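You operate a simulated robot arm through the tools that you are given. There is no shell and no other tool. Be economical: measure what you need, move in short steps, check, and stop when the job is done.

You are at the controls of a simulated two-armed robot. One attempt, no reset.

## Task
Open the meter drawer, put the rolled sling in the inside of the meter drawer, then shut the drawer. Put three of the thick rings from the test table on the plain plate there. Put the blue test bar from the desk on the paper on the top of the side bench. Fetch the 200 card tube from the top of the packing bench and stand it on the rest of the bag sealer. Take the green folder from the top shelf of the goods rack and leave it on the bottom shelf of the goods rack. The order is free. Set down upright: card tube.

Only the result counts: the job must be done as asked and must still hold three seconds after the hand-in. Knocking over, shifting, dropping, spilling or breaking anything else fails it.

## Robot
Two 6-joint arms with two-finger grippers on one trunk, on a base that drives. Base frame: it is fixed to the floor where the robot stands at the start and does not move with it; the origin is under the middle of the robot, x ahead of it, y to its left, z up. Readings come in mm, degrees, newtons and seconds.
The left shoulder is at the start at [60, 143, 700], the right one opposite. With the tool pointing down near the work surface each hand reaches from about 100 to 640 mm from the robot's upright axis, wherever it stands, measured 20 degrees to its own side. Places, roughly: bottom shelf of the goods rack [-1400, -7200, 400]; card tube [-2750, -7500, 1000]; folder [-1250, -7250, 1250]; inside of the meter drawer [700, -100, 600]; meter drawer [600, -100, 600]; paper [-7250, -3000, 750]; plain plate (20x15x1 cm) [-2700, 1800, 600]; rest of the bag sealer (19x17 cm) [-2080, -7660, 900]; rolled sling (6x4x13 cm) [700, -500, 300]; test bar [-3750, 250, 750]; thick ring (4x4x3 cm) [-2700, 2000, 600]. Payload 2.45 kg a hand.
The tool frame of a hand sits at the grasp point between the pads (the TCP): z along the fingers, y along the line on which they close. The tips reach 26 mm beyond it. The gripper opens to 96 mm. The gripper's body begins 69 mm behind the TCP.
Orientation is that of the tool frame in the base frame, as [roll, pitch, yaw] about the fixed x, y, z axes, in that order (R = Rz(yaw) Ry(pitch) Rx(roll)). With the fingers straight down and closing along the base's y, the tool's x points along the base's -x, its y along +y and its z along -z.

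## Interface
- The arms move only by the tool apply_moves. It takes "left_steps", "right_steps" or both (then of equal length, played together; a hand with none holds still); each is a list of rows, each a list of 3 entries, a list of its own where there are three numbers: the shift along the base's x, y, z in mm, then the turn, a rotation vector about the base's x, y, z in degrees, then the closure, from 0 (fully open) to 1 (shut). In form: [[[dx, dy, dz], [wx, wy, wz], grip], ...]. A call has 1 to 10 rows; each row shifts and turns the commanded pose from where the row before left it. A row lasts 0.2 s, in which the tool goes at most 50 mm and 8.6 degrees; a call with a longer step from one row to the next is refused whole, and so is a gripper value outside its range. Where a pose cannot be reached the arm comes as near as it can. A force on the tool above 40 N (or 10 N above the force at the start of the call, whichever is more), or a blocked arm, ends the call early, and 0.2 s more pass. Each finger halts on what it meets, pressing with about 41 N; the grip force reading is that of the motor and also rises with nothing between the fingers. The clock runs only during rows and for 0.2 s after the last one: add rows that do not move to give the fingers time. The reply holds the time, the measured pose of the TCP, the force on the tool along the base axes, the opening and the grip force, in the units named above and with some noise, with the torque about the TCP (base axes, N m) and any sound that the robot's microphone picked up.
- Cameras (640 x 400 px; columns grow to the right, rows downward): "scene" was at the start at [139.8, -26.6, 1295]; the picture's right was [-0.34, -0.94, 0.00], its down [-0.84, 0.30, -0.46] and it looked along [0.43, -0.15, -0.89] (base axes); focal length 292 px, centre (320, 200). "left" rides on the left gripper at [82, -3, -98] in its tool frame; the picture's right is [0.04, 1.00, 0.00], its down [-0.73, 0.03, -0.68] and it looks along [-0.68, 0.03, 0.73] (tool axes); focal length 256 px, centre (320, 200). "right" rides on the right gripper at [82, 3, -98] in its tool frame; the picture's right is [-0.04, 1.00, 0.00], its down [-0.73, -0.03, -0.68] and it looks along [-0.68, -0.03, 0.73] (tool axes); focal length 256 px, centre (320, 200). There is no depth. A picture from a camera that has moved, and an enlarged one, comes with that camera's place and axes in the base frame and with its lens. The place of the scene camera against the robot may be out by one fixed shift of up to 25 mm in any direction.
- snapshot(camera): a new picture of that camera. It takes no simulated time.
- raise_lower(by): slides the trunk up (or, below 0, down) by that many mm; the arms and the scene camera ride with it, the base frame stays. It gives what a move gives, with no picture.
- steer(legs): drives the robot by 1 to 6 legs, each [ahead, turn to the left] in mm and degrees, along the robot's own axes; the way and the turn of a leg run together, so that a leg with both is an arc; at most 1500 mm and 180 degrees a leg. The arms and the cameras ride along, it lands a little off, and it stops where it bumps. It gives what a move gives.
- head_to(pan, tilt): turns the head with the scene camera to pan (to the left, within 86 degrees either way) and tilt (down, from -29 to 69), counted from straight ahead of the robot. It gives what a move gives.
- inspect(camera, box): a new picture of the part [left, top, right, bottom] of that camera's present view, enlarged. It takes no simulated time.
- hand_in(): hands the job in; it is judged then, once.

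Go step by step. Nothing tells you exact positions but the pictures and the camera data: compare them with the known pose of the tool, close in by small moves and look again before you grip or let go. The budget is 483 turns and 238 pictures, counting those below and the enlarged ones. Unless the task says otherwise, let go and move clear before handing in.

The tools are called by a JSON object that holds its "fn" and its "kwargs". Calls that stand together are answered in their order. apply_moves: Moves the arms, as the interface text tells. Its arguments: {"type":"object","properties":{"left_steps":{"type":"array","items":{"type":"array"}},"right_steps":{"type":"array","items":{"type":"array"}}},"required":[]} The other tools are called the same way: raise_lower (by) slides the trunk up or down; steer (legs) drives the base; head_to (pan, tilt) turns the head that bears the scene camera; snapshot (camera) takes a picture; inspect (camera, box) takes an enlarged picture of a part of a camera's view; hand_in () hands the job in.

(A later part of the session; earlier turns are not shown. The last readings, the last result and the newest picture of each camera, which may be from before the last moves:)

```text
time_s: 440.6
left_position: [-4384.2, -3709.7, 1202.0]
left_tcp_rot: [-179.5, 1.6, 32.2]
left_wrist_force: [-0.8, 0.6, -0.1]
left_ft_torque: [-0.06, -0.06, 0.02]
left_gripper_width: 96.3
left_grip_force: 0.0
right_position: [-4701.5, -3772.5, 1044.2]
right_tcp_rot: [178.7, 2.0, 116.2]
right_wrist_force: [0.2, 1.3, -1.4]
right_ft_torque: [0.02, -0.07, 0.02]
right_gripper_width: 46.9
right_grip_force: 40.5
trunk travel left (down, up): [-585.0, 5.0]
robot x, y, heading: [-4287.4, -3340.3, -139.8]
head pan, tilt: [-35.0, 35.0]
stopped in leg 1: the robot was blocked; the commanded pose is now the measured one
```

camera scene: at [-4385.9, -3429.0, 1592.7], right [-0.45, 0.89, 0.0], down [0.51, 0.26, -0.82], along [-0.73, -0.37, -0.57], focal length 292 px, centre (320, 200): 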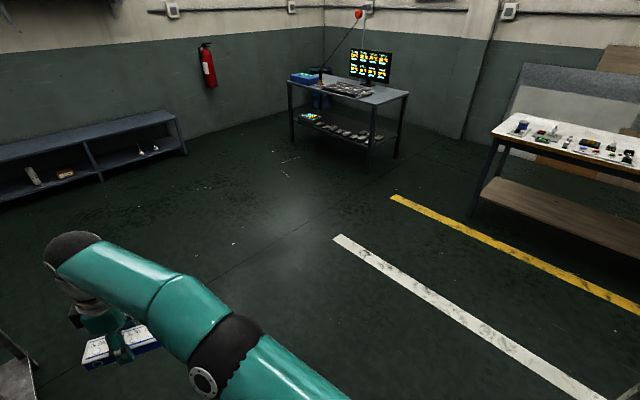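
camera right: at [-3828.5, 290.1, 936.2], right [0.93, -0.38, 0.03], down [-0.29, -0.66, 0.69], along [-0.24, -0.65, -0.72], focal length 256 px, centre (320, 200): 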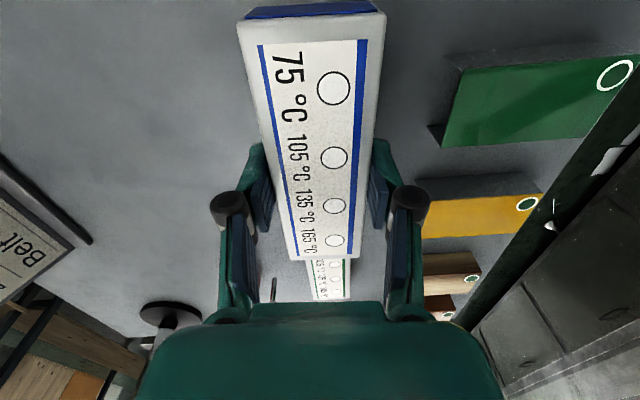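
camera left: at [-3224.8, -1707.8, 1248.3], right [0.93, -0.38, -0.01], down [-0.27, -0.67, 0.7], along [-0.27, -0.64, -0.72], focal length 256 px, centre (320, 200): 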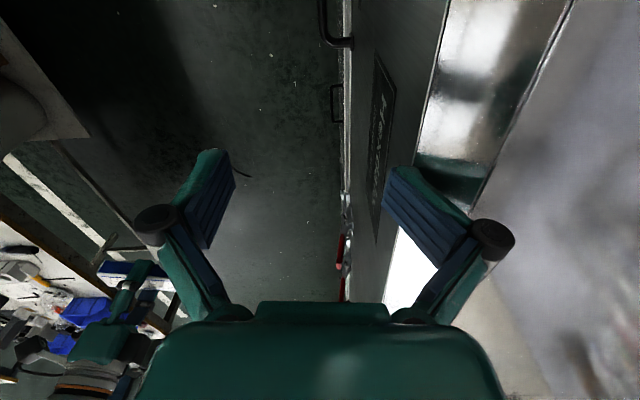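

{"fn": "steer", "kwargs": {"legs": [[0, -15], [0, -15]]}}

```text
time_s: 442.9
left_position: [-4557.0, -3614.6, 1202.5]
left_tcp_rot: [-179.6, 1.4, 2.1]
left_wrist_force: [-0.3, 0.2, -0.2]
left_ft_torque: [0.01, -0.03, -0.01]
left_gripper_width: 96.0
left_grip_force: 0.1
right_position: [-4863.9, -3510.1, 1044.0]
right_tcp_rot: [178.7, 1.8, 86.3]
right_wrist_force: [0.4, 1.0, -0.9]
right_ft_torque: [0.01, -0.02, 0.0]
right_gripper_width: 47.4
right_grip_force: 41.0
trunk travel left (down, up): [-585.0, 5.0]
robot x, y, heading: [-4282.0, -3361.3, -169.7]
head pan, tilt: [-35.0, 35.0]
```

Turns in small legs work cleanly. On to the bench end.

{"fn": "steer", "kwargs": {"legs": [[1225, 0], [1200, 0], [0, -15], [0, -14], [0, -14]]}}

{"fn": "head_to", "kwargs": {"pan": -20, "tilt": 40}}

{"fn": "snapshot", "kwargs": {"camera": "scene"}}

```text
time_s: 458.1
left_position: [-7020.4, -3799.3, 1203.2]
left_tcp_rot: [-179.6, 1.5, -40.9]
left_wrist_force: [1.5, 0.5, 0.5]
left_ft_torque: [-0.08, 0.03, -0.01]
left_gripper_width: 96.2
left_grip_force: 0.1
right_position: [-7174.6, -3513.7, 1045.0]
right_tcp_rot: [178.6, 1.9, 43.2]
right_wrist_force: [0.9, 0.4, -1.1]
right_ft_torque: [-0.05, 0.02, -0.02]
right_gripper_width: 47.1
right_grip_force: 40.7
trunk travel left (down, up): [-585.0, 5.0]
robot x, y, heading: [-6669.6, -3829.6, 147.3]
head pan, tilt: [-35.0, 35.0]
stopped in leg 5: the robot was blocked; the commanded pose is now the measured one
```

```text
time_s: 458.8
left_position: [-7021.8, -3800.3, 1203.5]
left_tcp_rot: [-179.6, 1.6, -41.0]
left_wrist_force: [0.2, -0.4, 0.0]
left_ft_torque: [0.01, 0.03, -0.01]
left_gripper_width: 96.2
left_grip_force: 0.1
right_position: [-7175.3, -3515.5, 1045.1]
right_tcp_rot: [178.7, 1.7, 43.3]
right_wrist_force: [-0.8, 0.2, -0.5]
right_ft_torque: [0.04, 0.01, -0.03]
right_gripper_width: 47.3
right_grip_force: 40.7
trunk travel left (down, up): [-585.0, 5.0]
robot x, y, heading: [-6671.3, -3832.2, 147.6]
head pan, tilt: [-20.0, 40.0]
```

```text
86 pictures are left
camera scene: at [-6753.5, -3735.6, 1585.1], right [0.79, 0.61, 0.0], down [0.39, -0.51, -0.77], along [-0.47, 0.61, -0.64], focal length 292 px, centre (320, 200)
```

scene: 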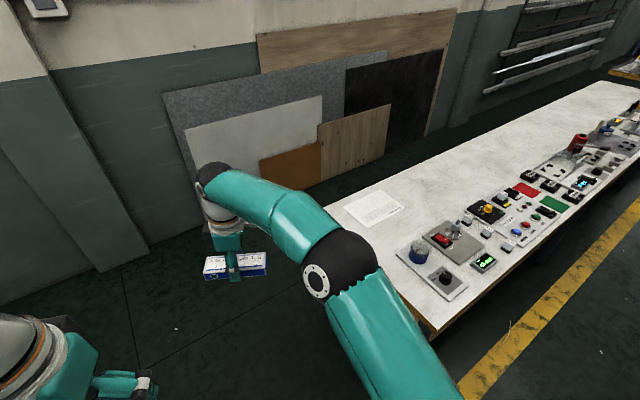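

The paper is at about (-7133,-2866). I move to the south end of the bench and face north.

{"fn": "steer", "kwargs": {"legs": [[0, 5], [850, 0], [0, -13], [0, -13], [0, -13], [0, -13]]}}

{"fn": "steer", "kwargs": {"legs": [[0, -13], [0, -13]]}}

{"fn": "head_to", "kwargs": {"pan": 0, "tilt": 50}}

{"fn": "snapshot", "kwargs": {"camera": "scene"}}

```text
time_s: 467.4
left_position: [-7639.3, -3162.6, 1203.4]
left_tcp_rot: [-179.5, 1.6, -87.7]
left_wrist_force: [-0.3, 0.1, 1.0]
left_ft_torque: [-0.04, 0.0, -0.03]
left_gripper_width: 95.9
left_grip_force: 0.1
right_position: [-7536.1, -2857.5, 1044.8]
right_tcp_rot: [178.6, 1.7, -3.5]
right_wrist_force: [0.2, -0.1, -0.7]
right_ft_torque: [-0.03, -0.04, -0.02]
right_gripper_width: 47.0
right_grip_force: 40.8
trunk travel left (down, up): [-585.0, 5.0]
robot x, y, heading: [-7452.6, -3448.7, 100.8]
head pan, tilt: [-20.0, 40.0]
```

```text
time_s: 469.6
left_position: [-7496.0, -3109.7, 1203.9]
left_tcp_rot: [-179.7, 1.6, -113.7]
left_wrist_force: [-0.1, 0.5, -0.4]
left_ft_torque: [-0.03, -0.05, 0.02]
left_gripper_width: 95.9
left_grip_force: 0.1
right_position: [-7268.4, -2880.2, 1046.4]
right_tcp_rot: [178.8, 1.7, -29.5]
right_wrist_force: [-0.9, 0.1, -0.5]
right_ft_torque: [0.02, -0.01, -0.02]
right_gripper_width: 47.5
right_grip_force: 40.8
trunk travel left (down, up): [-585.0, 5.0]
robot x, y, heading: [-7472.1, -3438.0, 74.9]
head pan, tilt: [-20.0, 40.0]
```

```text
time_s: 470.4
left_position: [-7496.8, -3111.0, 1204.8]
left_tcp_rot: [-179.5, 1.6, -113.7]
left_wrist_force: [0.4, -0.8, -0.1]
left_ft_torque: [0.01, -0.06, 0.01]
left_gripper_width: 96.0
left_grip_force: 0.0
right_position: [-7268.9, -2880.0, 1045.6]
right_tcp_rot: [178.7, 1.7, -29.5]
right_wrist_force: [-0.2, 0.2, -1.3]
right_ft_torque: [-0.01, -0.04, -0.01]
right_gripper_width: 47.1
right_grip_force: 41.3
trunk travel left (down, up): [-585.0, 5.0]
robot x, y, heading: [-7471.9, -3439.7, 75.1]
head pan, tilt: [0.0, 50.0]
```

```text
85 pictures are left
camera scene: at [-7418.6, -3312.2, 1571.0], right [0.96, -0.26, 0.0], down [-0.2, -0.74, -0.64], along [0.17, 0.62, -0.77], focal length 292 px, centre (320, 200)
```

scene: 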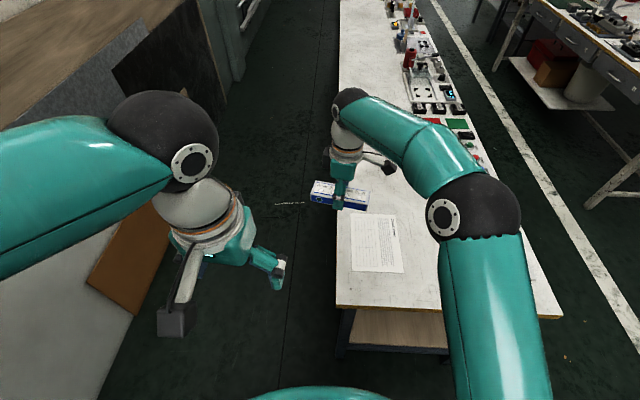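

{"fn": "apply_moves", "kwargs": {"right_steps": [[[0, 0, 0], [0, 0, -8.5], 1], [[0, 0, 0], [0, 0, -8.5], 1], [[0, 0, 0], [0, 0, -8.5], 1], [[0, 0, 0], [0, 0, -8.5], 1], [[0, 0, 0], [0, 0, -8.5], 1], [[0, 0, 0], [0, 0, -8.5], 1], [[0, 0, 0], [0, 0, -8.5], 1], [[0, 0, 0], [0, 0, -8.5], 1], [[0, 0, 0], [0, 0, -8.5], 1]]}}

{"fn": "steer", "kwargs": {"legs": [[95, 0]]}}

{"fn": "raise_lower", "kwargs": {"by": -160}}

{"fn": "snapshot", "kwargs": {"camera": "right"}}

```text
time_s: 472.4
left_position: [-7496.1, -3109.2, 1204.9]
left_tcp_rot: [-179.6, 1.6, -113.9]
left_wrist_force: [0.2, 0.4, -0.8]
left_ft_torque: [0.02, 0.02, -0.04]
left_gripper_width: 96.0
left_grip_force: 0.0
right_position: [-7268.5, -2879.7, 1045.8]
right_tcp_rot: [178.7, 1.8, -106.2]
right_wrist_force: [-0.2, 0.2, -0.6]
right_ft_torque: [0.0, -0.01, -0.03]
right_gripper_width: 47.0
right_grip_force: 41.3
trunk travel left (down, up): [-585.0, 5.0]
robot x, y, heading: [-7473.3, -3437.5, 74.9]
head pan, tilt: [0.0, 50.0]
```

```text
time_s: 473.6
left_position: [-7470.1, -3014.3, 1203.4]
left_tcp_rot: [-179.5, 1.5, -113.8]
left_wrist_force: [-0.4, 0.7, 0.4]
left_ft_torque: [-0.03, 0.01, -0.03]
left_gripper_width: 95.9
left_grip_force: 0.1
right_position: [-7241.5, -2785.8, 1045.4]
right_tcp_rot: [178.8, 1.7, -106.0]
right_wrist_force: [-0.3, 0.5, -2.2]
right_ft_torque: [-0.01, 0.01, -0.04]
right_gripper_width: 47.2
right_grip_force: 41.8
trunk travel left (down, up): [-585.0, 5.0]
robot x, y, heading: [-7447.4, -3346.6, 74.9]
head pan, tilt: [0.0, 50.0]
```

```text
time_s: 475.4
left_position: [-7469.5, -3017.7, 1045.4]
left_tcp_rot: [-179.6, 1.7, -113.8]
left_wrist_force: [0.1, 1.2, 0.6]
left_ft_torque: [-0.03, -0.01, 0.0]
left_gripper_width: 96.1
left_grip_force: 0.0
right_position: [-7243.3, -2787.3, 886.4]
right_tcp_rot: [178.7, 1.9, -106.0]
right_wrist_force: [0.0, 0.0, -1.0]
right_ft_torque: [-0.03, 0.0, -0.02]
right_gripper_width: 47.5
right_grip_force: 41.3
trunk travel left (down, up): [-425.0, 165.0]
robot x, y, heading: [-7446.8, -3347.5, 75.2]
head pan, tilt: [0.0, 50.0]
```

```text
84 pictures are left
camera right: at [-7267.7, -2866.2, 982.3], right [-0.95, 0.31, 0.02], down [0.24, 0.67, 0.7], along [0.2, 0.67, -0.71], focal length 256 px, centre (320, 200)
```

right: 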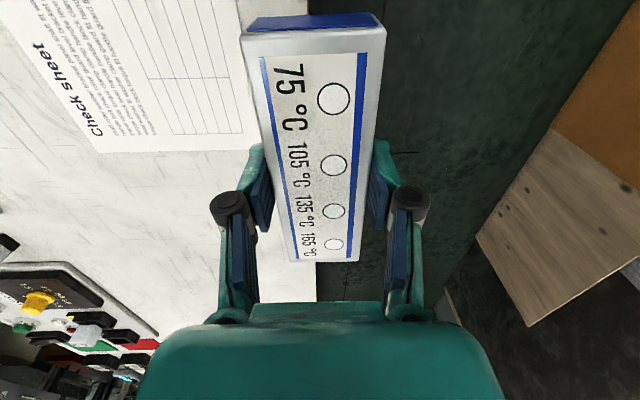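

{"fn": "apply_moves", "kwargs": {"right_steps": [[[30, -29, 0], [0, 0, 0], 1], [[30, -29, 0], [0, 0, 0], 1], [[31, -29, 0], [0, 0, 0], 1], [[31, -29, 0], [0, 0, 0], 1]]}}

{"fn": "snapshot", "kwargs": {"camera": "right"}}

{"fn": "snapshot", "kwargs": {"camera": "scene"}}

```text
time_s: 476.4
left_position: [-7469.9, -3017.2, 1044.9]
left_tcp_rot: [-179.5, 1.5, -113.8]
left_wrist_force: [0.6, -0.5, -0.8]
left_ft_torque: [0.03, 0.04, 0.0]
left_gripper_width: 96.0
left_grip_force: 0.2
right_position: [-7121.0, -2903.0, 885.3]
right_tcp_rot: [178.6, 1.8, -106.0]
right_wrist_force: [-0.1, -0.6, -0.6]
right_ft_torque: [-0.01, -0.03, -0.04]
right_gripper_width: 47.2
right_grip_force: 41.0
trunk travel left (down, up): [-425.0, 165.0]
robot x, y, heading: [-7446.7, -3345.8, 74.8]
head pan, tilt: [0.0, 50.0]
```

```text
83 pictures are left
camera right: at [-7144.7, -2983.0, 981.6], right [-0.95, 0.31, 0.02], down [0.24, 0.67, 0.7], along [0.2, 0.67, -0.71], focal length 256 px, centre (320, 200)
```

right: 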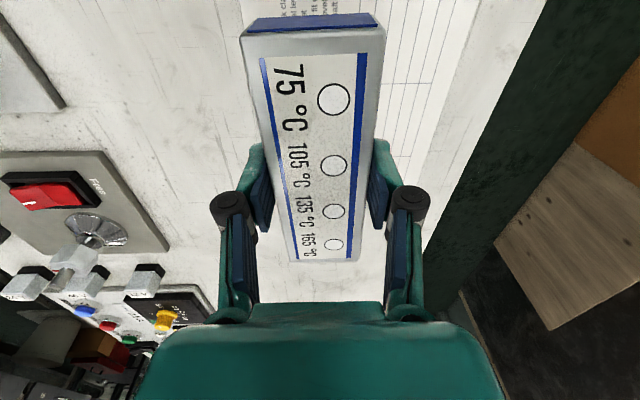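

```text
82 pictures are left
camera scene: at [-7391.5, -3220.0, 1411.0], right [0.96, -0.26, 0.0], down [-0.2, -0.74, -0.64], along [0.17, 0.62, -0.77], focal length 292 px, centre (320, 200)
```

scene: 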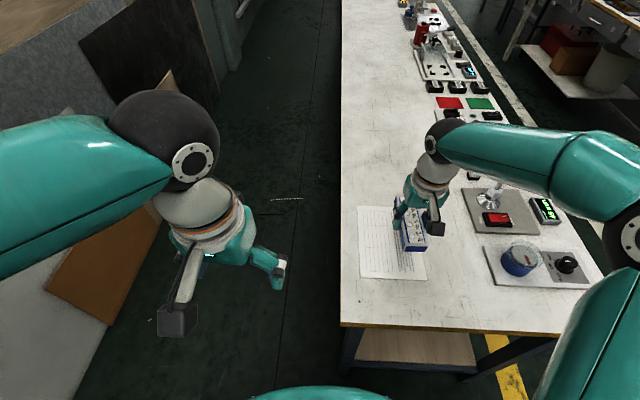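

The bar is right above the check sheet's centre. I lower it.

{"fn": "apply_moves", "kwargs": {"right_steps": [[[0, 10, -25], [0, 0, 0], 1], [[0, 0, -25], [0, 0, 0], 1], [[0, 0, -20], [0, 0, 0], 1]]}}

{"fn": "apply_moves", "kwargs": {"right_steps": [[[0, 0, -8], [0, 0, 0], 1], [[0, 0, -8], [0, 0, 0], 1], [[0, 0, -8], [0, 0, 0], 1]]}}

{"fn": "snapshot", "kwargs": {"camera": "right"}}

```text
time_s: 477.2
left_position: [-7470.2, -3015.7, 1045.0]
left_tcp_rot: [-179.6, 1.6, -113.8]
left_wrist_force: [-0.8, 0.0, -0.7]
left_ft_torque: [-0.04, -0.02, -0.02]
left_gripper_width: 95.7
left_grip_force: 0.0
right_position: [-7119.6, -2891.9, 815.5]
right_tcp_rot: [178.7, 1.7, -106.0]
right_wrist_force: [0.4, 0.8, -1.0]
right_ft_torque: [0.0, 0.02, 0.01]
right_gripper_width: 47.3
right_grip_force: 41.1
trunk travel left (down, up): [-425.0, 165.0]
robot x, y, heading: [-7447.6, -3346.2, 74.7]
head pan, tilt: [0.0, 50.0]
```

```text
time_s: 477.9
left_position: [-7470.9, -3017.5, 1045.8]
left_tcp_rot: [-179.5, 1.7, -113.8]
left_wrist_force: [0.1, 0.2, -0.7]
left_ft_torque: [-0.02, 0.02, 0.0]
left_gripper_width: 96.1
left_grip_force: 0.0
right_position: [-7120.0, -2891.7, 806.4]
right_tcp_rot: [178.8, 2.5, -106.2]
right_wrist_force: [-3.1, -7.8, 21.5]
right_ft_torque: [-0.78, -0.34, -0.28]
right_gripper_width: 47.5
right_grip_force: 41.1
trunk travel left (down, up): [-425.0, 165.0]
robot x, y, heading: [-7446.6, -3349.0, 74.9]
head pan, tilt: [0.0, 50.0]
stopped in row 3 (right hand): the force on the tool passed its limit at 51 N (the readings are from after the stop); the commanded pose is now the measured one
```

```text
81 pictures are left
camera right: at [-7145.6, -2971.9, 900.5], right [-0.95, 0.32, 0.02], down [0.24, 0.66, 0.71], along [0.21, 0.68, -0.7], focal length 256 px, centre (320, 200)
```

right: 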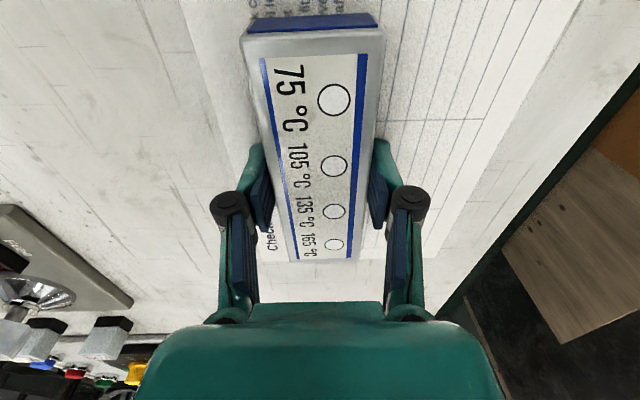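

{"fn": "apply_moves", "kwargs": {"right_steps": [[[0, 0, 8], [0, 0, 0], 1], [[-24, 8, 0], [0, 0, 0], 1], [[0, 0, -5], [0, 0, 0], 1], [[0, 0, -2], [0, 0, 0], 1]]}}

{"fn": "snapshot", "kwargs": {"camera": "right"}}

```text
time_s: 478.9
left_position: [-7472.2, -3016.1, 1045.0]
left_tcp_rot: [-179.5, 1.7, -113.8]
left_wrist_force: [-0.2, -0.3, 0.8]
left_ft_torque: [0.02, 0.0, 0.01]
left_gripper_width: 96.0
left_grip_force: 0.1
right_position: [-7142.9, -2882.4, 805.2]
right_tcp_rot: [178.7, 2.6, -106.1]
right_wrist_force: [-0.7, 1.0, 18.0]
right_ft_torque: [-0.64, -0.31, 0.0]
right_gripper_width: 47.0
right_grip_force: 40.8
trunk travel left (down, up): [-425.0, 165.0]
robot x, y, heading: [-7447.0, -3347.4, 74.7]
head pan, tilt: [0.0, 50.0]
```

```text
80 pictures are left
camera right: at [-7168.7, -2963.1, 900.3], right [-0.95, 0.31, 0.02], down [0.24, 0.66, 0.71], along [0.21, 0.68, -0.7], focal length 256 px, centre (320, 200)
```

right: 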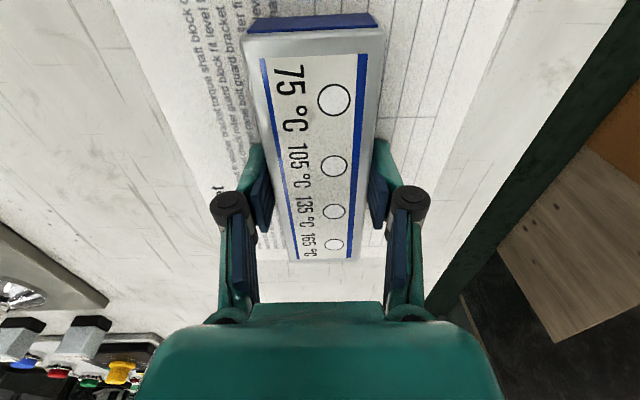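

Centred on the sheet and touching; I release and lift away.

{"fn": "apply_moves", "kwargs": {"right_steps": [[[0, 0, 1], [0, 0, 0], 1], [[0, 0, 0], [0, 0, 0], 0.4], [[0, 0, 0], [0, 0, 0], 0.2], [[0, 0, 0], [0, 0, 0], 0.2], [[0, 0, 30], [0, 0, 0], 0.2], [[0, 0, 45], [0, 0, 0], 0.2], [[0, 0, 45], [0, 0, 0], 0], [[0, 0, 45], [0, 0, 0], 0]]}}

{"fn": "snapshot", "kwargs": {"camera": "right"}}

```text
time_s: 480.7
left_position: [-7470.7, -3015.7, 1045.5]
left_tcp_rot: [-179.6, 1.6, -113.7]
left_wrist_force: [0.4, 0.5, -0.4]
left_ft_torque: [0.02, 0.01, 0.0]
left_gripper_width: 95.8
left_grip_force: 0.0
right_position: [-7143.3, -2883.4, 969.5]
right_tcp_rot: [178.6, 2.4, -106.1]
right_wrist_force: [0.3, 0.6, -0.3]
right_ft_torque: [-0.01, 0.0, 0.0]
right_gripper_width: 95.9
right_grip_force: 0.1
trunk travel left (down, up): [-425.0, 165.0]
robot x, y, heading: [-7445.5, -3345.0, 75.0]
head pan, tilt: [0.0, 50.0]
```

```text
79 pictures are left
camera right: at [-7167.5, -2964.6, 1065.8], right [-0.95, 0.31, 0.02], down [0.24, 0.66, 0.71], along [0.21, 0.68, -0.71], focal length 256 px, centre (320, 200)
```

right: 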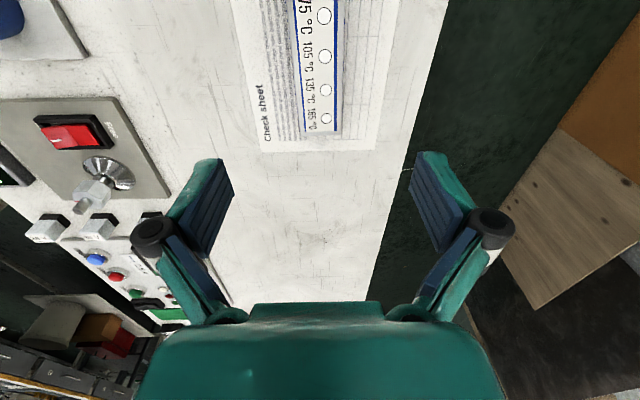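

The bar lies on the check sheet. Next, the packing bench in the south; I raise the trunk, back off and turn.

{"fn": "raise_lower", "kwargs": {"by": 160}}

{"fn": "steer", "kwargs": {"legs": [[-130, 0], [0, -13], [0, -13], [0, -13], [0, -13], [0, -13]]}}

{"fn": "steer", "kwargs": {"legs": [[0, -13], [0, -13], [0, -13]]}}

```text
time_s: 482.6
left_position: [-7471.4, -3016.4, 1205.1]
left_tcp_rot: [-179.6, 1.6, -113.8]
left_wrist_force: [-0.1, -0.4, -0.5]
left_ft_torque: [0.01, -0.02, -0.01]
left_gripper_width: 96.0
left_grip_force: 0.1
right_position: [-7142.3, -2884.3, 1129.7]
right_tcp_rot: [178.8, 2.4, -106.1]
right_wrist_force: [0.0, 0.0, 0.0]
right_ft_torque: [0.0, 0.02, 0.01]
right_gripper_width: 96.2
right_grip_force: 0.0
trunk travel left (down, up): [-585.0, 5.0]
robot x, y, heading: [-7446.6, -3345.1, 74.8]
head pan, tilt: [0.0, 50.0]
```

```text
time_s: 488.2
left_position: [-7189.5, -3311.0, 1205.1]
left_tcp_rot: [-179.7, 1.6, -178.6]
left_wrist_force: [0.5, 0.2, 0.3]
left_ft_torque: [0.0, 0.01, 0.01]
left_gripper_width: 96.0
left_grip_force: 0.1
right_position: [-6929.8, -3552.1, 1130.1]
right_tcp_rot: [178.7, 2.3, -170.9]
right_wrist_force: [0.9, 0.1, -0.6]
right_ft_torque: [0.01, 0.0, -0.01]
right_gripper_width: 95.8
right_grip_force: 0.0
trunk travel left (down, up): [-585.0, 5.0]
robot x, y, heading: [-7485.0, -3435.1, 9.8]
head pan, tilt: [0.0, 50.0]
```

```text
time_s: 491.3
left_position: [-7182.9, -3522.3, 1205.3]
left_tcp_rot: [-179.6, 1.7, 142.5]
left_wrist_force: [-0.6, 0.8, -0.2]
left_ft_torque: [0.02, 0.02, 0.0]
left_gripper_width: 95.9
left_grip_force: 0.1
right_position: [-7131.6, -3872.8, 1131.3]
right_tcp_rot: [178.6, 2.5, 150.3]
right_wrist_force: [0.7, -0.3, -0.2]
right_ft_torque: [-0.01, -0.02, -0.03]
right_gripper_width: 96.2
right_grip_force: 0.1
trunk travel left (down, up): [-585.0, 5.0]
robot x, y, heading: [-7481.3, -3407.4, -28.9]
head pan, tilt: [0.0, 50.0]
```

{"fn": "steer", "kwargs": {"legs": [[0, -8.5], [1500, 0], [1500, 0]]}}

{"fn": "head_to", "kwargs": {"pan": 0, "tilt": 22}}

{"fn": "snapshot", "kwargs": {"camera": "scene"}}

```text
time_s: 506.7
left_position: [-4815.0, -5387.1, 1206.1]
left_tcp_rot: [-179.6, 1.5, 133.6]
left_wrist_force: [-0.1, -0.4, 0.3]
left_ft_torque: [-0.01, -0.02, 0.01]
left_gripper_width: 96.1
left_grip_force: 0.1
right_position: [-4817.8, -5740.7, 1132.1]
right_tcp_rot: [178.7, 2.4, 141.3]
right_wrist_force: [-0.9, -0.9, 0.6]
right_ft_torque: [0.01, -0.01, -0.01]
right_gripper_width: 96.1
right_grip_force: 0.1
trunk travel left (down, up): [-585.0, 5.0]
robot x, y, heading: [-5082.2, -5228.6, -37.8]
head pan, tilt: [0.0, 50.0]
```

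```text
time_s: 507.6
left_position: [-4814.7, -5386.6, 1206.8]
left_tcp_rot: [-179.6, 1.6, 133.5]
left_wrist_force: [-0.1, 0.4, 0.0]
left_ft_torque: [-0.02, 0.03, -0.02]
left_gripper_width: 95.8
left_grip_force: 0.1
right_position: [-4817.1, -5740.5, 1132.4]
right_tcp_rot: [178.8, 2.5, 141.4]
right_wrist_force: [-1.1, -1.2, 0.1]
right_ft_torque: [0.01, -0.02, 0.01]
right_gripper_width: 95.9
right_grip_force: 0.0
trunk travel left (down, up): [-585.0, 5.0]
robot x, y, heading: [-5085.6, -5224.8, -37.6]
head pan, tilt: [0.0, 22.0]
```

```text
78 pictures are left
camera scene: at [-4944.6, -5324.7, 1613.2], right [-0.61, -0.79, 0.0], down [-0.3, 0.23, -0.93], along [0.73, -0.57, -0.38], focal length 292 px, centre (320, 200)
```

scene: 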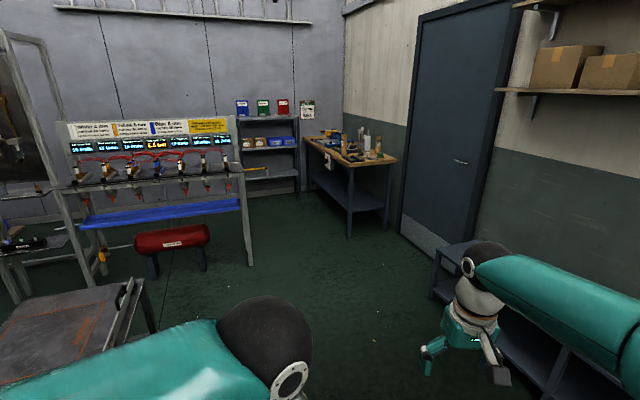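

I can see the goods rack with folders and the packing bench in the corner. I approach and look again.

{"fn": "steer", "kwargs": {"legs": [[1200, 0]]}}

{"fn": "head_to", "kwargs": {"pan": 0, "tilt": 30}}

{"fn": "snapshot", "kwargs": {"camera": "scene"}}

```text
time_s: 513.8
left_position: [-3861.1, -6133.0, 1206.8]
left_tcp_rot: [-179.6, 1.7, 133.1]
left_wrist_force: [-0.1, -0.3, 0.1]
left_ft_torque: [-0.01, 0.01, -0.02]
left_gripper_width: 95.9
left_grip_force: 0.1
right_position: [-3867.8, -6487.8, 1131.2]
right_tcp_rot: [178.8, 2.4, 140.9]
right_wrist_force: [-0.3, -1.5, 0.3]
right_ft_torque: [0.02, 0.01, 0.0]
right_gripper_width: 96.0
right_grip_force: 0.1
trunk travel left (down, up): [-585.0, 5.0]
robot x, y, heading: [-4130.1, -5970.1, -38.1]
head pan, tilt: [0.0, 22.0]
```

```text
time_s: 514.5
left_position: [-3861.6, -6134.6, 1207.2]
left_tcp_rot: [-179.6, 1.7, 133.1]
left_wrist_force: [0.4, -0.8, 0.2]
left_ft_torque: [-0.02, -0.01, -0.01]
left_gripper_width: 95.9
left_grip_force: 0.1
right_position: [-3868.6, -6487.2, 1131.7]
right_tcp_rot: [178.7, 2.5, 141.0]
right_wrist_force: [-0.1, -0.8, 0.4]
right_ft_torque: [0.03, -0.01, -0.01]
right_gripper_width: 96.1
right_grip_force: 0.0
trunk travel left (down, up): [-585.0, 5.0]
robot x, y, heading: [-4131.2, -5968.7, -38.2]
head pan, tilt: [0.0, 30.0]
```

```text
77 pictures are left
camera scene: at [-3993.3, -6068.9, 1600.5], right [-0.62, -0.79, 0.0], down [-0.39, 0.31, -0.87], along [0.68, -0.54, -0.5], focal length 292 px, centre (320, 200)
```

scene: 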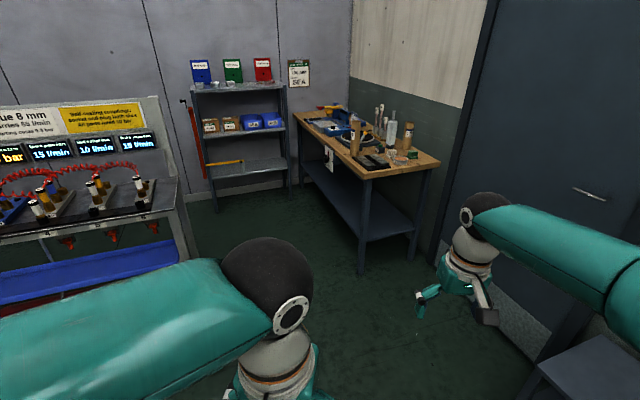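

{"fn": "inspect", "kwargs": {"camera": "scene", "box": [180, 45, 450, 200]}}

{"fn": "inspect", "kwargs": {"camera": "scene", "box": [300, 90, 450, 190]}}

```text
2.37 times, centred on (315, 122) of scene
camera zoom: at [-3993.3, -6068.9, 1600.5], right [-0.62, -0.79, 0.0], down [-0.39, 0.31, -0.87], along [0.68, -0.54, -0.5], focal length 693 px, centre (332, 384)
```

zoom: 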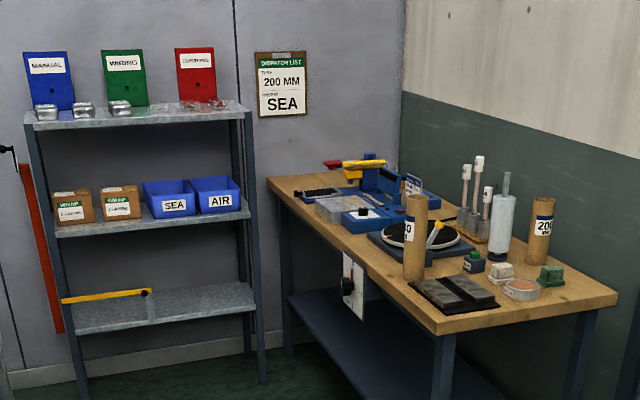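

```text
4.00 times, centred on (375, 140) of scene
camera zoom: at [-3993.3, -6068.9, 1600.5], right [-0.62, -0.79, 0.0], down [-0.39, 0.31, -0.87], along [0.68, -0.54, -0.5], focal length 1169 px, centre (100, 440)
```

zoom: 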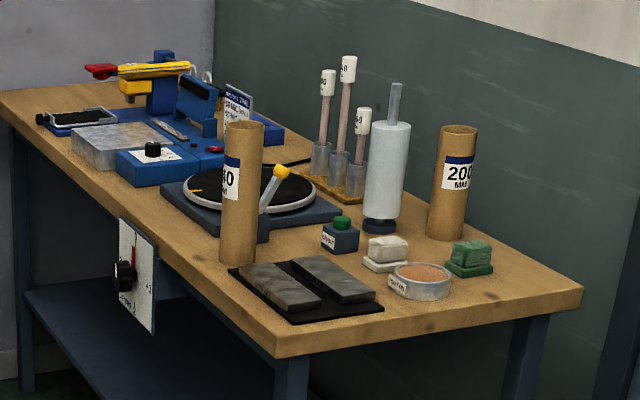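

Two tubes: the rear one shows "200 MM", the front one something ending in "40". I tuck the left elbow in and drive into the space before the bench.

{"fn": "apply_moves", "kwargs": {"left_steps": [[[45, -7, 0], [0, 0, 0], 0], [[45, -7, 0], [0, 0, 0], 0], [[45, -7, 0], [0, 0, 0], 0], [[45, -7, 0], [0, 0, 0], 0], [[45, -7, 0], [0, 0, 0], 0]]}}

{"fn": "steer", "kwargs": {"legs": [[0, 8], [1300, 0], [0, 11], [300, 0]]}}

{"fn": "head_to", "kwargs": {"pan": -45, "tilt": 40}}

{"fn": "snapshot", "kwargs": {"camera": "scene"}}

```text
time_s: 515.7
left_position: [-3635.1, -6169.1, 1205.2]
left_tcp_rot: [-179.5, 1.5, 133.0]
left_wrist_force: [-0.4, 0.1, 0.4]
left_ft_torque: [0.03, 0.03, 0.02]
left_gripper_width: 95.9
left_grip_force: 0.1
right_position: [-3866.8, -6488.3, 1131.2]
right_tcp_rot: [178.8, 2.4, 141.0]
right_wrist_force: [0.1, -0.6, -0.8]
right_ft_torque: [0.02, 0.03, -0.03]
right_gripper_width: 96.0
right_grip_force: 0.1
trunk travel left (down, up): [-585.0, 5.0]
robot x, y, heading: [-4127.9, -5969.6, -38.1]
head pan, tilt: [0.0, 30.0]
```

```text
time_s: 525.5
left_position: [-2187.4, -6752.7, 1206.7]
left_tcp_rot: [-179.6, 1.5, 152.2]
left_wrist_force: [0.6, -1.0, 0.8]
left_ft_torque: [0.0, 0.05, -0.03]
left_gripper_width: 96.1
left_grip_force: 0.1
right_position: [-2302.1, -7129.6, 1131.1]
right_tcp_rot: [178.7, 2.4, 160.0]
right_wrist_force: [1.7, 0.1, -0.8]
right_ft_torque: [0.01, 0.01, -0.04]
right_gripper_width: 95.9
right_grip_force: 0.1
trunk travel left (down, up): [-585.0, 5.0]
robot x, y, heading: [-2717.6, -6725.0, -19.4]
head pan, tilt: [0.0, 30.0]
```

```text
time_s: 526.6
left_position: [-2187.2, -6752.1, 1207.2]
left_tcp_rot: [-179.5, 1.6, 152.2]
left_wrist_force: [-0.3, -0.5, -0.2]
left_ft_torque: [0.02, -0.02, 0.03]
left_gripper_width: 95.9
left_grip_force: 0.1
right_position: [-2303.0, -7129.9, 1130.9]
right_tcp_rot: [178.7, 2.4, 160.0]
right_wrist_force: [-0.2, -0.8, 1.0]
right_ft_torque: [-0.03, 0.0, -0.01]
right_gripper_width: 96.1
right_grip_force: 0.0
trunk travel left (down, up): [-585.0, 5.0]
robot x, y, heading: [-2720.3, -6724.9, -19.3]
head pan, tilt: [-45.0, 40.0]
```

```text
74 pictures are left
camera scene: at [-2605.4, -6825.4, 1585.1], right [-0.9, -0.44, 0.0], down [-0.28, 0.58, -0.77], along [0.33, -0.69, -0.64], focal length 292 px, centre (320, 200)
```

scene: 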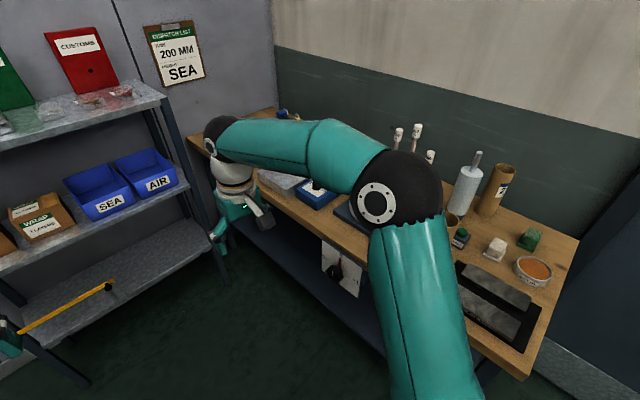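

{"fn": "apply_moves", "kwargs": {"right_steps": [[[0, 0, 40], [0, 0, 0], 0], [[0, 0, 40], [0, 0, 0], 0]]}}

{"fn": "steer", "kwargs": {"legs": [[0, -13], [0, -13], [0, -13], [0, -13], [0, -13], [0, -13]]}}

{"fn": "head_to", "kwargs": {"pan": 0, "tilt": 45}}

{"fn": "snapshot", "kwargs": {"camera": "scene"}}

```text
time_s: 527.2
left_position: [-2186.6, -6753.2, 1207.2]
left_tcp_rot: [-179.6, 1.6, 152.3]
left_wrist_force: [-0.1, -0.1, -0.2]
left_ft_torque: [-0.02, -0.01, 0.01]
left_gripper_width: 95.9
left_grip_force: 0.1
right_position: [-2302.7, -7128.2, 1212.7]
right_tcp_rot: [178.8, 2.3, 160.0]
right_wrist_force: [-0.2, 0.6, 0.4]
right_ft_torque: [0.03, 0.0, 0.0]
right_gripper_width: 96.3
right_grip_force: 0.1
trunk travel left (down, up): [-585.0, 5.0]
robot x, y, heading: [-2718.6, -6721.3, -19.2]
head pan, tilt: [-45.0, 40.0]
```

```text
time_s: 533.0
left_position: [-2632.5, -7255.2, 1208.5]
left_tcp_rot: [-179.7, 1.5, 75.0]
left_wrist_force: [-1.1, 0.3, 0.7]
left_ft_torque: [0.05, -0.1, -0.01]
left_gripper_width: 96.1
left_grip_force: 0.0
right_position: [-3025.4, -7227.3, 1211.9]
right_tcp_rot: [178.4, 2.4, 82.6]
right_wrist_force: [-1.6, 0.2, -0.6]
right_ft_torque: [0.01, -0.13, -0.03]
right_gripper_width: 96.0
right_grip_force: 0.1
trunk travel left (down, up): [-585.0, 5.0]
robot x, y, heading: [-2660.2, -6732.7, -98.4]
head pan, tilt: [-45.0, 40.0]
stopped in leg 6: the robot was blocked; the commanded pose is now the measured one
```

```text
time_s: 534.1
left_position: [-2628.4, -7255.7, 1208.7]
left_tcp_rot: [-179.7, 1.6, 75.0]
left_wrist_force: [-0.2, -0.5, -0.1]
left_ft_torque: [-0.01, 0.0, 0.02]
left_gripper_width: 95.9
left_grip_force: 0.0
right_position: [-3021.2, -7225.5, 1213.6]
right_tcp_rot: [178.6, 2.5, 82.8]
right_wrist_force: [-0.4, 0.9, 0.6]
right_ft_torque: [-0.02, 0.02, 0.02]
right_gripper_width: 96.0
right_grip_force: 0.1
trunk travel left (down, up): [-585.0, 5.0]
robot x, y, heading: [-2666.2, -6733.6, -98.2]
head pan, tilt: [0.0, 45.0]
```

```text
73 pictures are left
camera scene: at [-2661.9, -6880.4, 1577.9], right [-0.99, 0.15, 0.0], down [0.1, 0.7, -0.71], along [-0.1, -0.7, -0.71], focal length 292 px, centre (320, 200)
```

scene: 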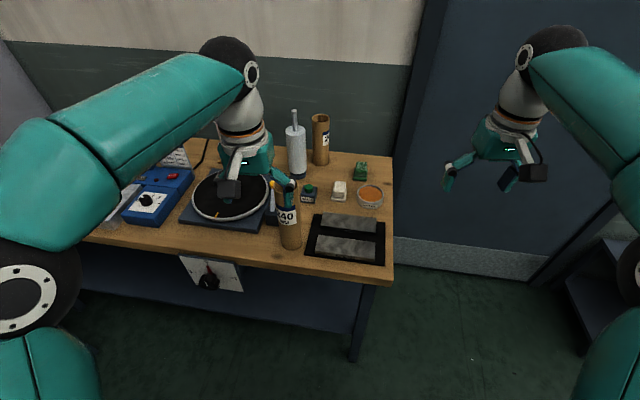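

{"fn": "inspect", "kwargs": {"camera": "scene", "box": [170, 100, 400, 270]}}

```text
2.35 times, centred on (285, 185) of scene
camera zoom: at [-2661.9, -6880.4, 1577.9], right [-0.99, 0.15, 0.0], down [0.1, 0.7, -0.71], along [-0.1, -0.7, -0.71], focal length 688 px, centre (402, 235)
```

zoom: 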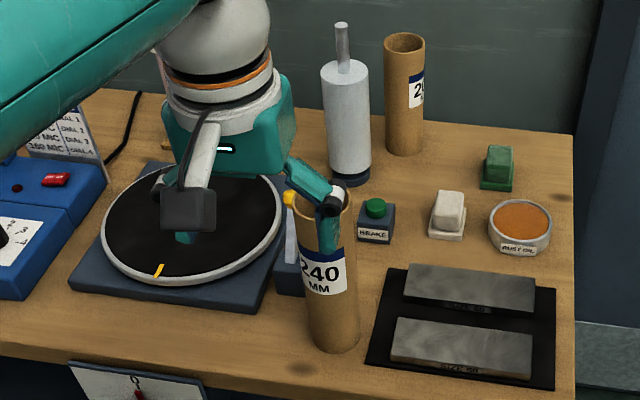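

The front tube reads 240, so the rear one (200) is wanted, at about (-2791,-7773), 200 mm tall, against the wall. I go round to the bench's west end to reach it.

{"fn": "steer", "kwargs": {"legs": [[0, 13], [0, 13], [0, 13], [0, 13], [0, 13], [0, 13]]}}

{"fn": "steer", "kwargs": {"legs": [[-900, 0], [0, -13], [0, -13], [0, -13], [0, -13], [0, -13]]}}

{"fn": "head_to", "kwargs": {"pan": 0, "tilt": 30}}

{"fn": "snapshot", "kwargs": {"camera": "scene"}}

```text
time_s: 539.9
left_position: [-2137.4, -6815.2, 1209.1]
left_tcp_rot: [-179.2, 1.7, 152.5]
left_wrist_force: [0.7, 1.7, -0.6]
left_ft_torque: [-0.09, 0.08, 0.0]
left_gripper_width: 96.0
left_grip_force: 0.1
right_position: [-2249.5, -7192.5, 1214.6]
right_tcp_rot: [178.9, 2.4, 160.4]
right_wrist_force: [0.0, 1.1, 0.3]
right_ft_torque: [-0.11, 0.06, 0.01]
right_gripper_width: 95.9
right_grip_force: 0.0
trunk travel left (down, up): [-585.0, 5.0]
robot x, y, heading: [-2675.2, -6795.1, -19.0]
head pan, tilt: [0.0, 45.0]
stopped in leg 6: the robot was blocked; the commanded pose is now the measured one
```

```text
time_s: 549.1
left_position: [-3323.4, -7003.6, 1209.0]
left_tcp_rot: [-179.6, 1.7, 87.3]
left_wrist_force: [-0.1, -0.1, -0.3]
left_ft_torque: [0.03, -0.05, 0.0]
left_gripper_width: 95.8
left_grip_force: 0.2
right_position: [-3712.5, -7058.0, 1216.5]
right_tcp_rot: [178.7, 2.7, 94.9]
right_wrist_force: [-1.0, -0.1, 0.2]
right_ft_torque: [-0.02, -0.05, 0.01]
right_gripper_width: 95.9
right_grip_force: 0.0
trunk travel left (down, up): [-585.0, 5.0]
robot x, y, heading: [-3470.5, -6500.1, -83.8]
head pan, tilt: [0.0, 45.0]
```

```text
time_s: 549.9
left_position: [-3319.6, -7004.5, 1209.5]
left_tcp_rot: [-179.4, 1.6, 87.2]
left_wrist_force: [-0.1, -1.2, 0.0]
left_ft_torque: [0.04, 0.09, -0.02]
left_gripper_width: 96.1
left_grip_force: 0.1
right_position: [-3708.1, -7059.1, 1216.6]
right_tcp_rot: [178.8, 2.4, 95.1]
right_wrist_force: [0.2, -0.3, 0.6]
right_ft_torque: [0.0, 0.06, 0.0]
right_gripper_width: 96.0
right_grip_force: 0.0
trunk travel left (down, up): [-585.0, 5.0]
robot x, y, heading: [-3473.8, -6501.7, -83.9]
head pan, tilt: [0.0, 30.0]
```

```text
71 pictures are left
camera scene: at [-3436.0, -6655.6, 1600.3], right [-0.99, -0.11, 0.0], down [-0.06, 0.5, -0.87], along [0.09, -0.86, -0.5], focal length 292 px, centre (320, 200)
```

scene: 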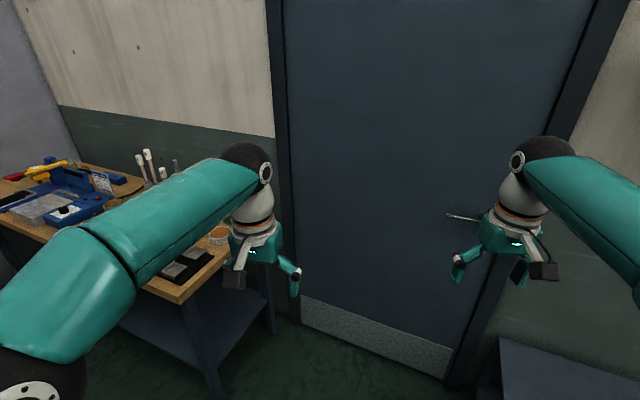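

{"fn": "steer", "kwargs": {"legs": [[540, 0], [0, 11], [0, 11], [0, 11], [0, 11], [0, 10]]}}

{"fn": "head_to", "kwargs": {"pan": -10, "tilt": 45}}

{"fn": "snapshot", "kwargs": {"camera": "scene"}}

```text
time_s: 557.0
left_position: [-2913.4, -7208.8, 1210.0]
left_tcp_rot: [-179.5, 1.6, 141.5]
left_wrist_force: [0.5, 0.5, -0.2]
left_ft_torque: [-0.03, 0.0, -0.01]
left_gripper_width: 95.8
left_grip_force: 0.0
right_position: [-3096.1, -7555.5, 1214.9]
right_tcp_rot: [178.7, 2.5, 149.1]
right_wrist_force: [-1.1, 0.0, 0.4]
right_ft_torque: [0.01, 0.01, -0.01]
right_gripper_width: 96.0
right_grip_force: 0.1
trunk travel left (down, up): [-585.0, 5.0]
robot x, y, heading: [-3433.0, -7077.0, -29.6]
head pan, tilt: [0.0, 30.0]
```

```text
time_s: 557.8
left_position: [-2914.9, -7209.8, 1210.9]
left_tcp_rot: [-179.6, 1.6, 141.3]
left_wrist_force: [0.5, 0.1, -1.1]
left_ft_torque: [0.01, -0.03, -0.01]
left_gripper_width: 96.1
left_grip_force: 0.0
right_position: [-3097.4, -7557.5, 1217.2]
right_tcp_rot: [178.6, 2.6, 149.1]
right_wrist_force: [-0.9, -0.8, 0.0]
right_ft_torque: [0.04, -0.04, 0.03]
right_gripper_width: 95.8
right_grip_force: 0.1
trunk travel left (down, up): [-585.0, 5.0]
robot x, y, heading: [-3432.2, -7069.9, -29.5]
head pan, tilt: [-10.0, 45.0]
```

```text
70 pictures are left
camera scene: at [-3298.0, -7162.5, 1577.9], right [-0.64, -0.77, 0.0], down [-0.55, 0.45, -0.71], along [0.55, -0.45, -0.71], focal length 292 px, centre (320, 200)
```

scene: 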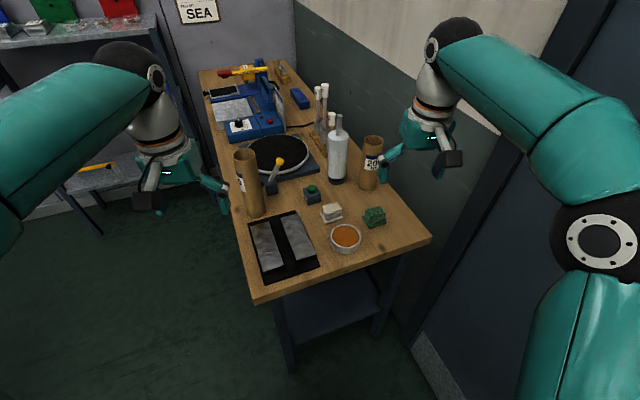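

{"fn": "steer", "kwargs": {"legs": [[195, 0], [0, 9]]}}

{"fn": "head_to", "kwargs": {"pan": -20, "tilt": 50}}

{"fn": "snapshot", "kwargs": {"camera": "scene"}}

{"fn": "snapshot", "kwargs": {"camera": "right"}}

```text
time_s: 560.0
left_position: [-2731.4, -7220.1, 1211.2]
left_tcp_rot: [-179.6, 1.7, 150.3]
left_wrist_force: [-0.1, 0.3, 0.2]
left_ft_torque: [0.02, 0.01, -0.01]
left_gripper_width: 95.9
left_grip_force: 0.1
right_position: [-2857.5, -7592.4, 1216.7]
right_tcp_rot: [178.7, 2.5, 158.2]
right_wrist_force: [-0.4, 0.2, -0.3]
right_ft_torque: [0.02, -0.05, -0.01]
right_gripper_width: 96.0
right_grip_force: 0.2
trunk travel left (down, up): [-585.0, 5.0]
robot x, y, heading: [-3267.2, -7175.7, -20.4]
head pan, tilt: [-10.0, 45.0]
```

```text
time_s: 560.8
left_position: [-2729.9, -7219.6, 1211.5]
left_tcp_rot: [-179.5, 1.7, 150.5]
left_wrist_force: [-0.4, -0.1, 0.0]
left_ft_torque: [0.01, -0.03, -0.03]
left_gripper_width: 96.3
left_grip_force: 0.0
right_position: [-2856.4, -7592.8, 1217.1]
right_tcp_rot: [178.6, 2.6, 158.2]
right_wrist_force: [-0.4, 0.0, -1.4]
right_ft_torque: [-0.02, 0.01, 0.0]
right_gripper_width: 96.0
right_grip_force: 0.0
trunk travel left (down, up): [-585.0, 5.0]
robot x, y, heading: [-3267.1, -7178.0, -20.6]
head pan, tilt: [-20.0, 50.0]
```

```text
69 pictures are left
camera scene: at [-3131.2, -7252.3, 1571.0], right [-0.65, -0.76, 0.0], down [-0.58, 0.5, -0.64], along [0.49, -0.42, -0.77], focal length 292 px, centre (320, 200)
```

scene: 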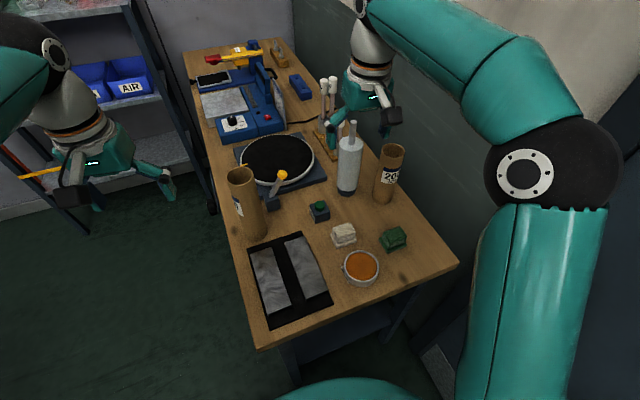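

```text
68 pictures are left
camera right: at [-2936.3, -7558.3, 1311.4], right [0.41, 0.91, 0.02], down [0.64, -0.3, 0.71], along [0.66, -0.27, -0.7], focal length 256 px, centre (320, 200)
```

right: 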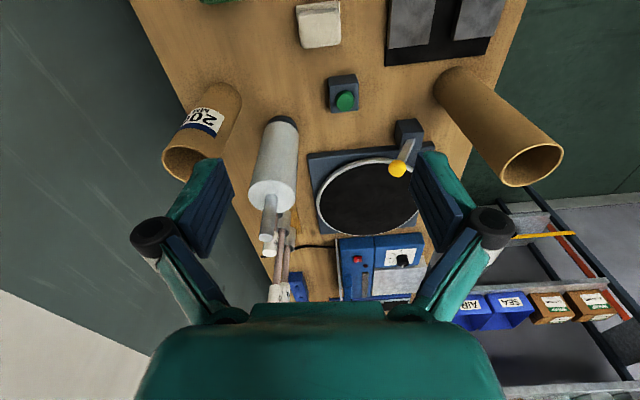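

{"fn": "apply_moves", "kwargs": {"right_steps": [[[0, 0, 0], [0, 0, -8], 0], [[0, 0, 0], [0, 0, -8], 0], [[0, 0, 0], [0, 0, -8], 0], [[-7, -12, -15], [-5.83, -5.63, 0], 0], [[-7, -12, -15], [-5.83, -5.63, 0], 0], [[-7, -12, -20], [-5.83, -5.63, 0], 0], [[-7, -12, -25], [-5.83, -5.63, 0], 0]]}}

{"fn": "apply_moves", "kwargs": {"right_steps": [[[-7, -12, -30], [-5.83, -5.63, 0], 0], [[-7, -12, -30], [-5.83, -5.63, 0], 0], [[-7, -12, -35], [-5.83, -5.63, 0], 0], [[-6, -12, -35], [-5.83, -5.63, 0], 0]]}}

{"fn": "snapshot", "kwargs": {"camera": "right"}}

{"fn": "snapshot", "kwargs": {"camera": "scene"}}

```text
time_s: 562.4
left_position: [-2730.8, -7218.6, 1211.5]
left_tcp_rot: [-179.6, 1.7, 150.3]
left_wrist_force: [0.5, -0.1, -0.5]
left_ft_torque: [-0.01, 0.01, 0.02]
left_gripper_width: 96.1
left_grip_force: 0.1
right_position: [-2884.4, -7640.5, 1142.1]
right_tcp_rot: [178.7, 35.1, 134.2]
right_wrist_force: [0.6, -0.4, -0.6]
right_ft_torque: [0.01, -0.01, 0.01]
right_gripper_width: 96.0
right_grip_force: 0.0
trunk travel left (down, up): [-585.0, 5.0]
robot x, y, heading: [-3265.0, -7173.9, -20.6]
head pan, tilt: [-20.0, 50.0]
```

```text
time_s: 563.4
left_position: [-2729.2, -7220.2, 1210.8]
left_tcp_rot: [-179.5, 1.6, 150.3]
left_wrist_force: [-0.5, 0.2, 1.1]
left_ft_torque: [-0.01, 0.01, -0.04]
left_gripper_width: 96.2
left_grip_force: 0.0
right_position: [-2909.7, -7688.1, 1010.4]
right_tcp_rot: [179.2, 67.1, 134.2]
right_wrist_force: [-0.8, 0.1, -0.2]
right_ft_torque: [-0.04, 0.01, 0.0]
right_gripper_width: 96.2
right_grip_force: 0.1
trunk travel left (down, up): [-585.0, 5.0]
robot x, y, heading: [-3270.2, -7176.5, -20.5]
head pan, tilt: [-20.0, 50.0]
```

```text
67 pictures are left
camera right: at [-2995.1, -7597.5, 973.5], right [0.72, 0.7, 0.04], down [-0.27, 0.22, 0.94], along [0.64, -0.68, 0.34], focal length 256 px, centre (320, 200)
```

right: 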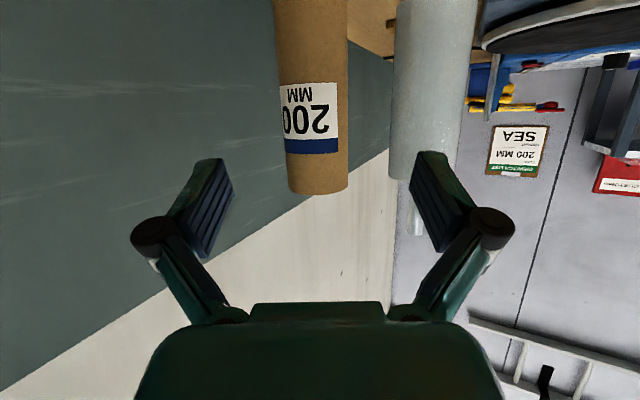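

```text
66 pictures are left
camera scene: at [-3130.1, -7254.0, 1570.8], right [-0.65, -0.76, 0.0], down [-0.58, 0.5, -0.64], along [0.49, -0.42, -0.77], focal length 292 px, centre (320, 200)
```

scene: 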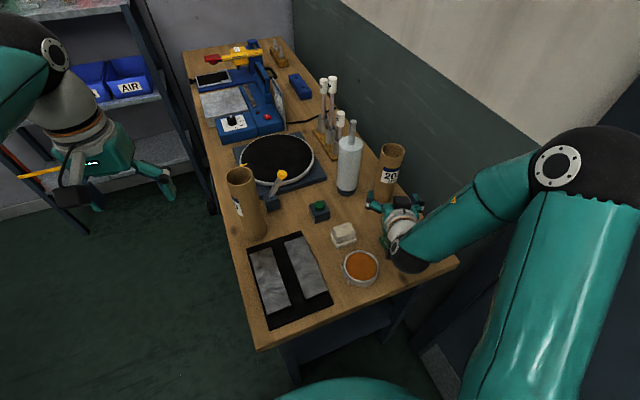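

The tube is straight ahead of the right hand. I narrow the opening a little and move in.

{"fn": "apply_moves", "kwargs": {"right_steps": [[[-5, -5, -10], [0, 0, 0], 0.13], [[18, -19, -5], [0, 0, 0], 0.13], [[18, -19, -5], [0, 0, 0], 0.13]]}}

{"fn": "snapshot", "kwargs": {"camera": "right"}}

```text
time_s: 564.2
left_position: [-2730.8, -7219.5, 1210.8]
left_tcp_rot: [-179.5, 1.6, 150.3]
left_wrist_force: [-0.5, 0.6, -0.8]
left_ft_torque: [-0.01, 0.01, 0.0]
left_gripper_width: 96.0
left_grip_force: 0.1
right_position: [-2869.7, -7721.4, 999.5]
right_tcp_rot: [179.5, 67.2, 134.4]
right_wrist_force: [-0.3, -0.5, 0.2]
right_ft_torque: [0.0, 0.03, 0.01]
right_gripper_width: 83.6
right_grip_force: 0.0
right hand out of reach, approached as far as the arm can: row 1, 2
trunk travel left (down, up): [-585.0, 5.0]
robot x, y, heading: [-3267.5, -7177.4, -20.5]
head pan, tilt: [-20.0, 50.0]
```

```text
65 pictures are left
camera right: at [-2954.3, -7630.5, 962.0], right [0.72, 0.69, 0.04], down [-0.26, 0.22, 0.94], along [0.64, -0.69, 0.34], focal length 256 px, centre (320, 200)
```

right: 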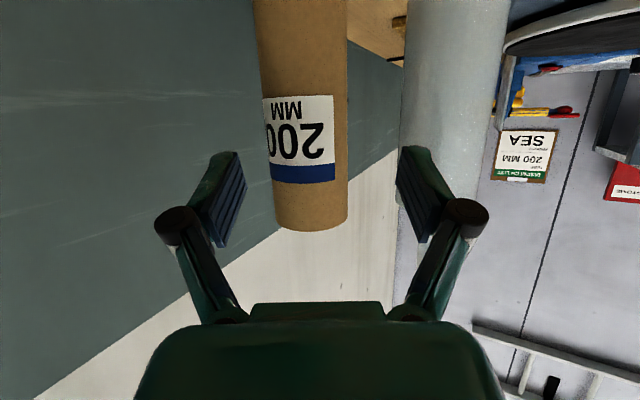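

{"fn": "apply_moves", "kwargs": {"right_steps": [[[8, -17, -3], [0, 0, 0], 0.13], [[12, -17, -3], [0, 0, 0], 0.13]]}}

{"fn": "snapshot", "kwargs": {"camera": "right"}}

```text
time_s: 564.8
left_position: [-2729.7, -7220.3, 1211.5]
left_tcp_rot: [-179.6, 1.7, 150.4]
left_wrist_force: [-0.6, 0.0, 0.1]
left_ft_torque: [0.06, 0.0, 0.02]
left_gripper_width: 95.8
left_grip_force: 0.2
right_position: [-2843.4, -7748.9, 997.9]
right_tcp_rot: [179.5, 67.1, 134.6]
right_wrist_force: [-0.1, 0.4, 0.2]
right_ft_torque: [0.0, 0.01, 0.0]
right_gripper_width: 83.7
right_grip_force: 0.1
right hand out of reach, approached as far as the arm can: row 1, 2
trunk travel left (down, up): [-585.0, 5.0]
robot x, y, heading: [-3264.6, -7179.5, -20.5]
head pan, tilt: [-20.0, 50.0]
```

```text
64 pictures are left
camera right: at [-2928.1, -7659.0, 960.3], right [0.72, 0.69, 0.04], down [-0.26, 0.22, 0.94], along [0.64, -0.69, 0.34], focal length 256 px, centre (320, 200)
```

right: 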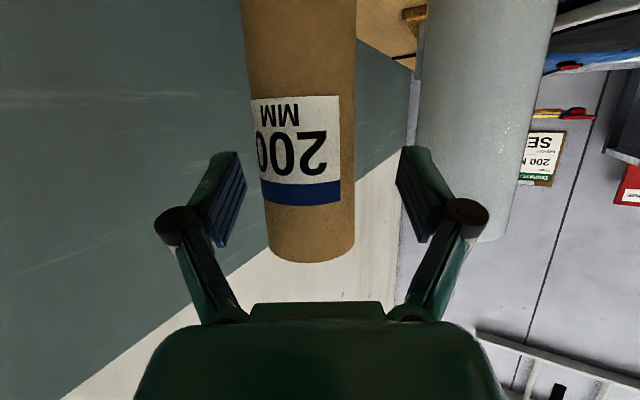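

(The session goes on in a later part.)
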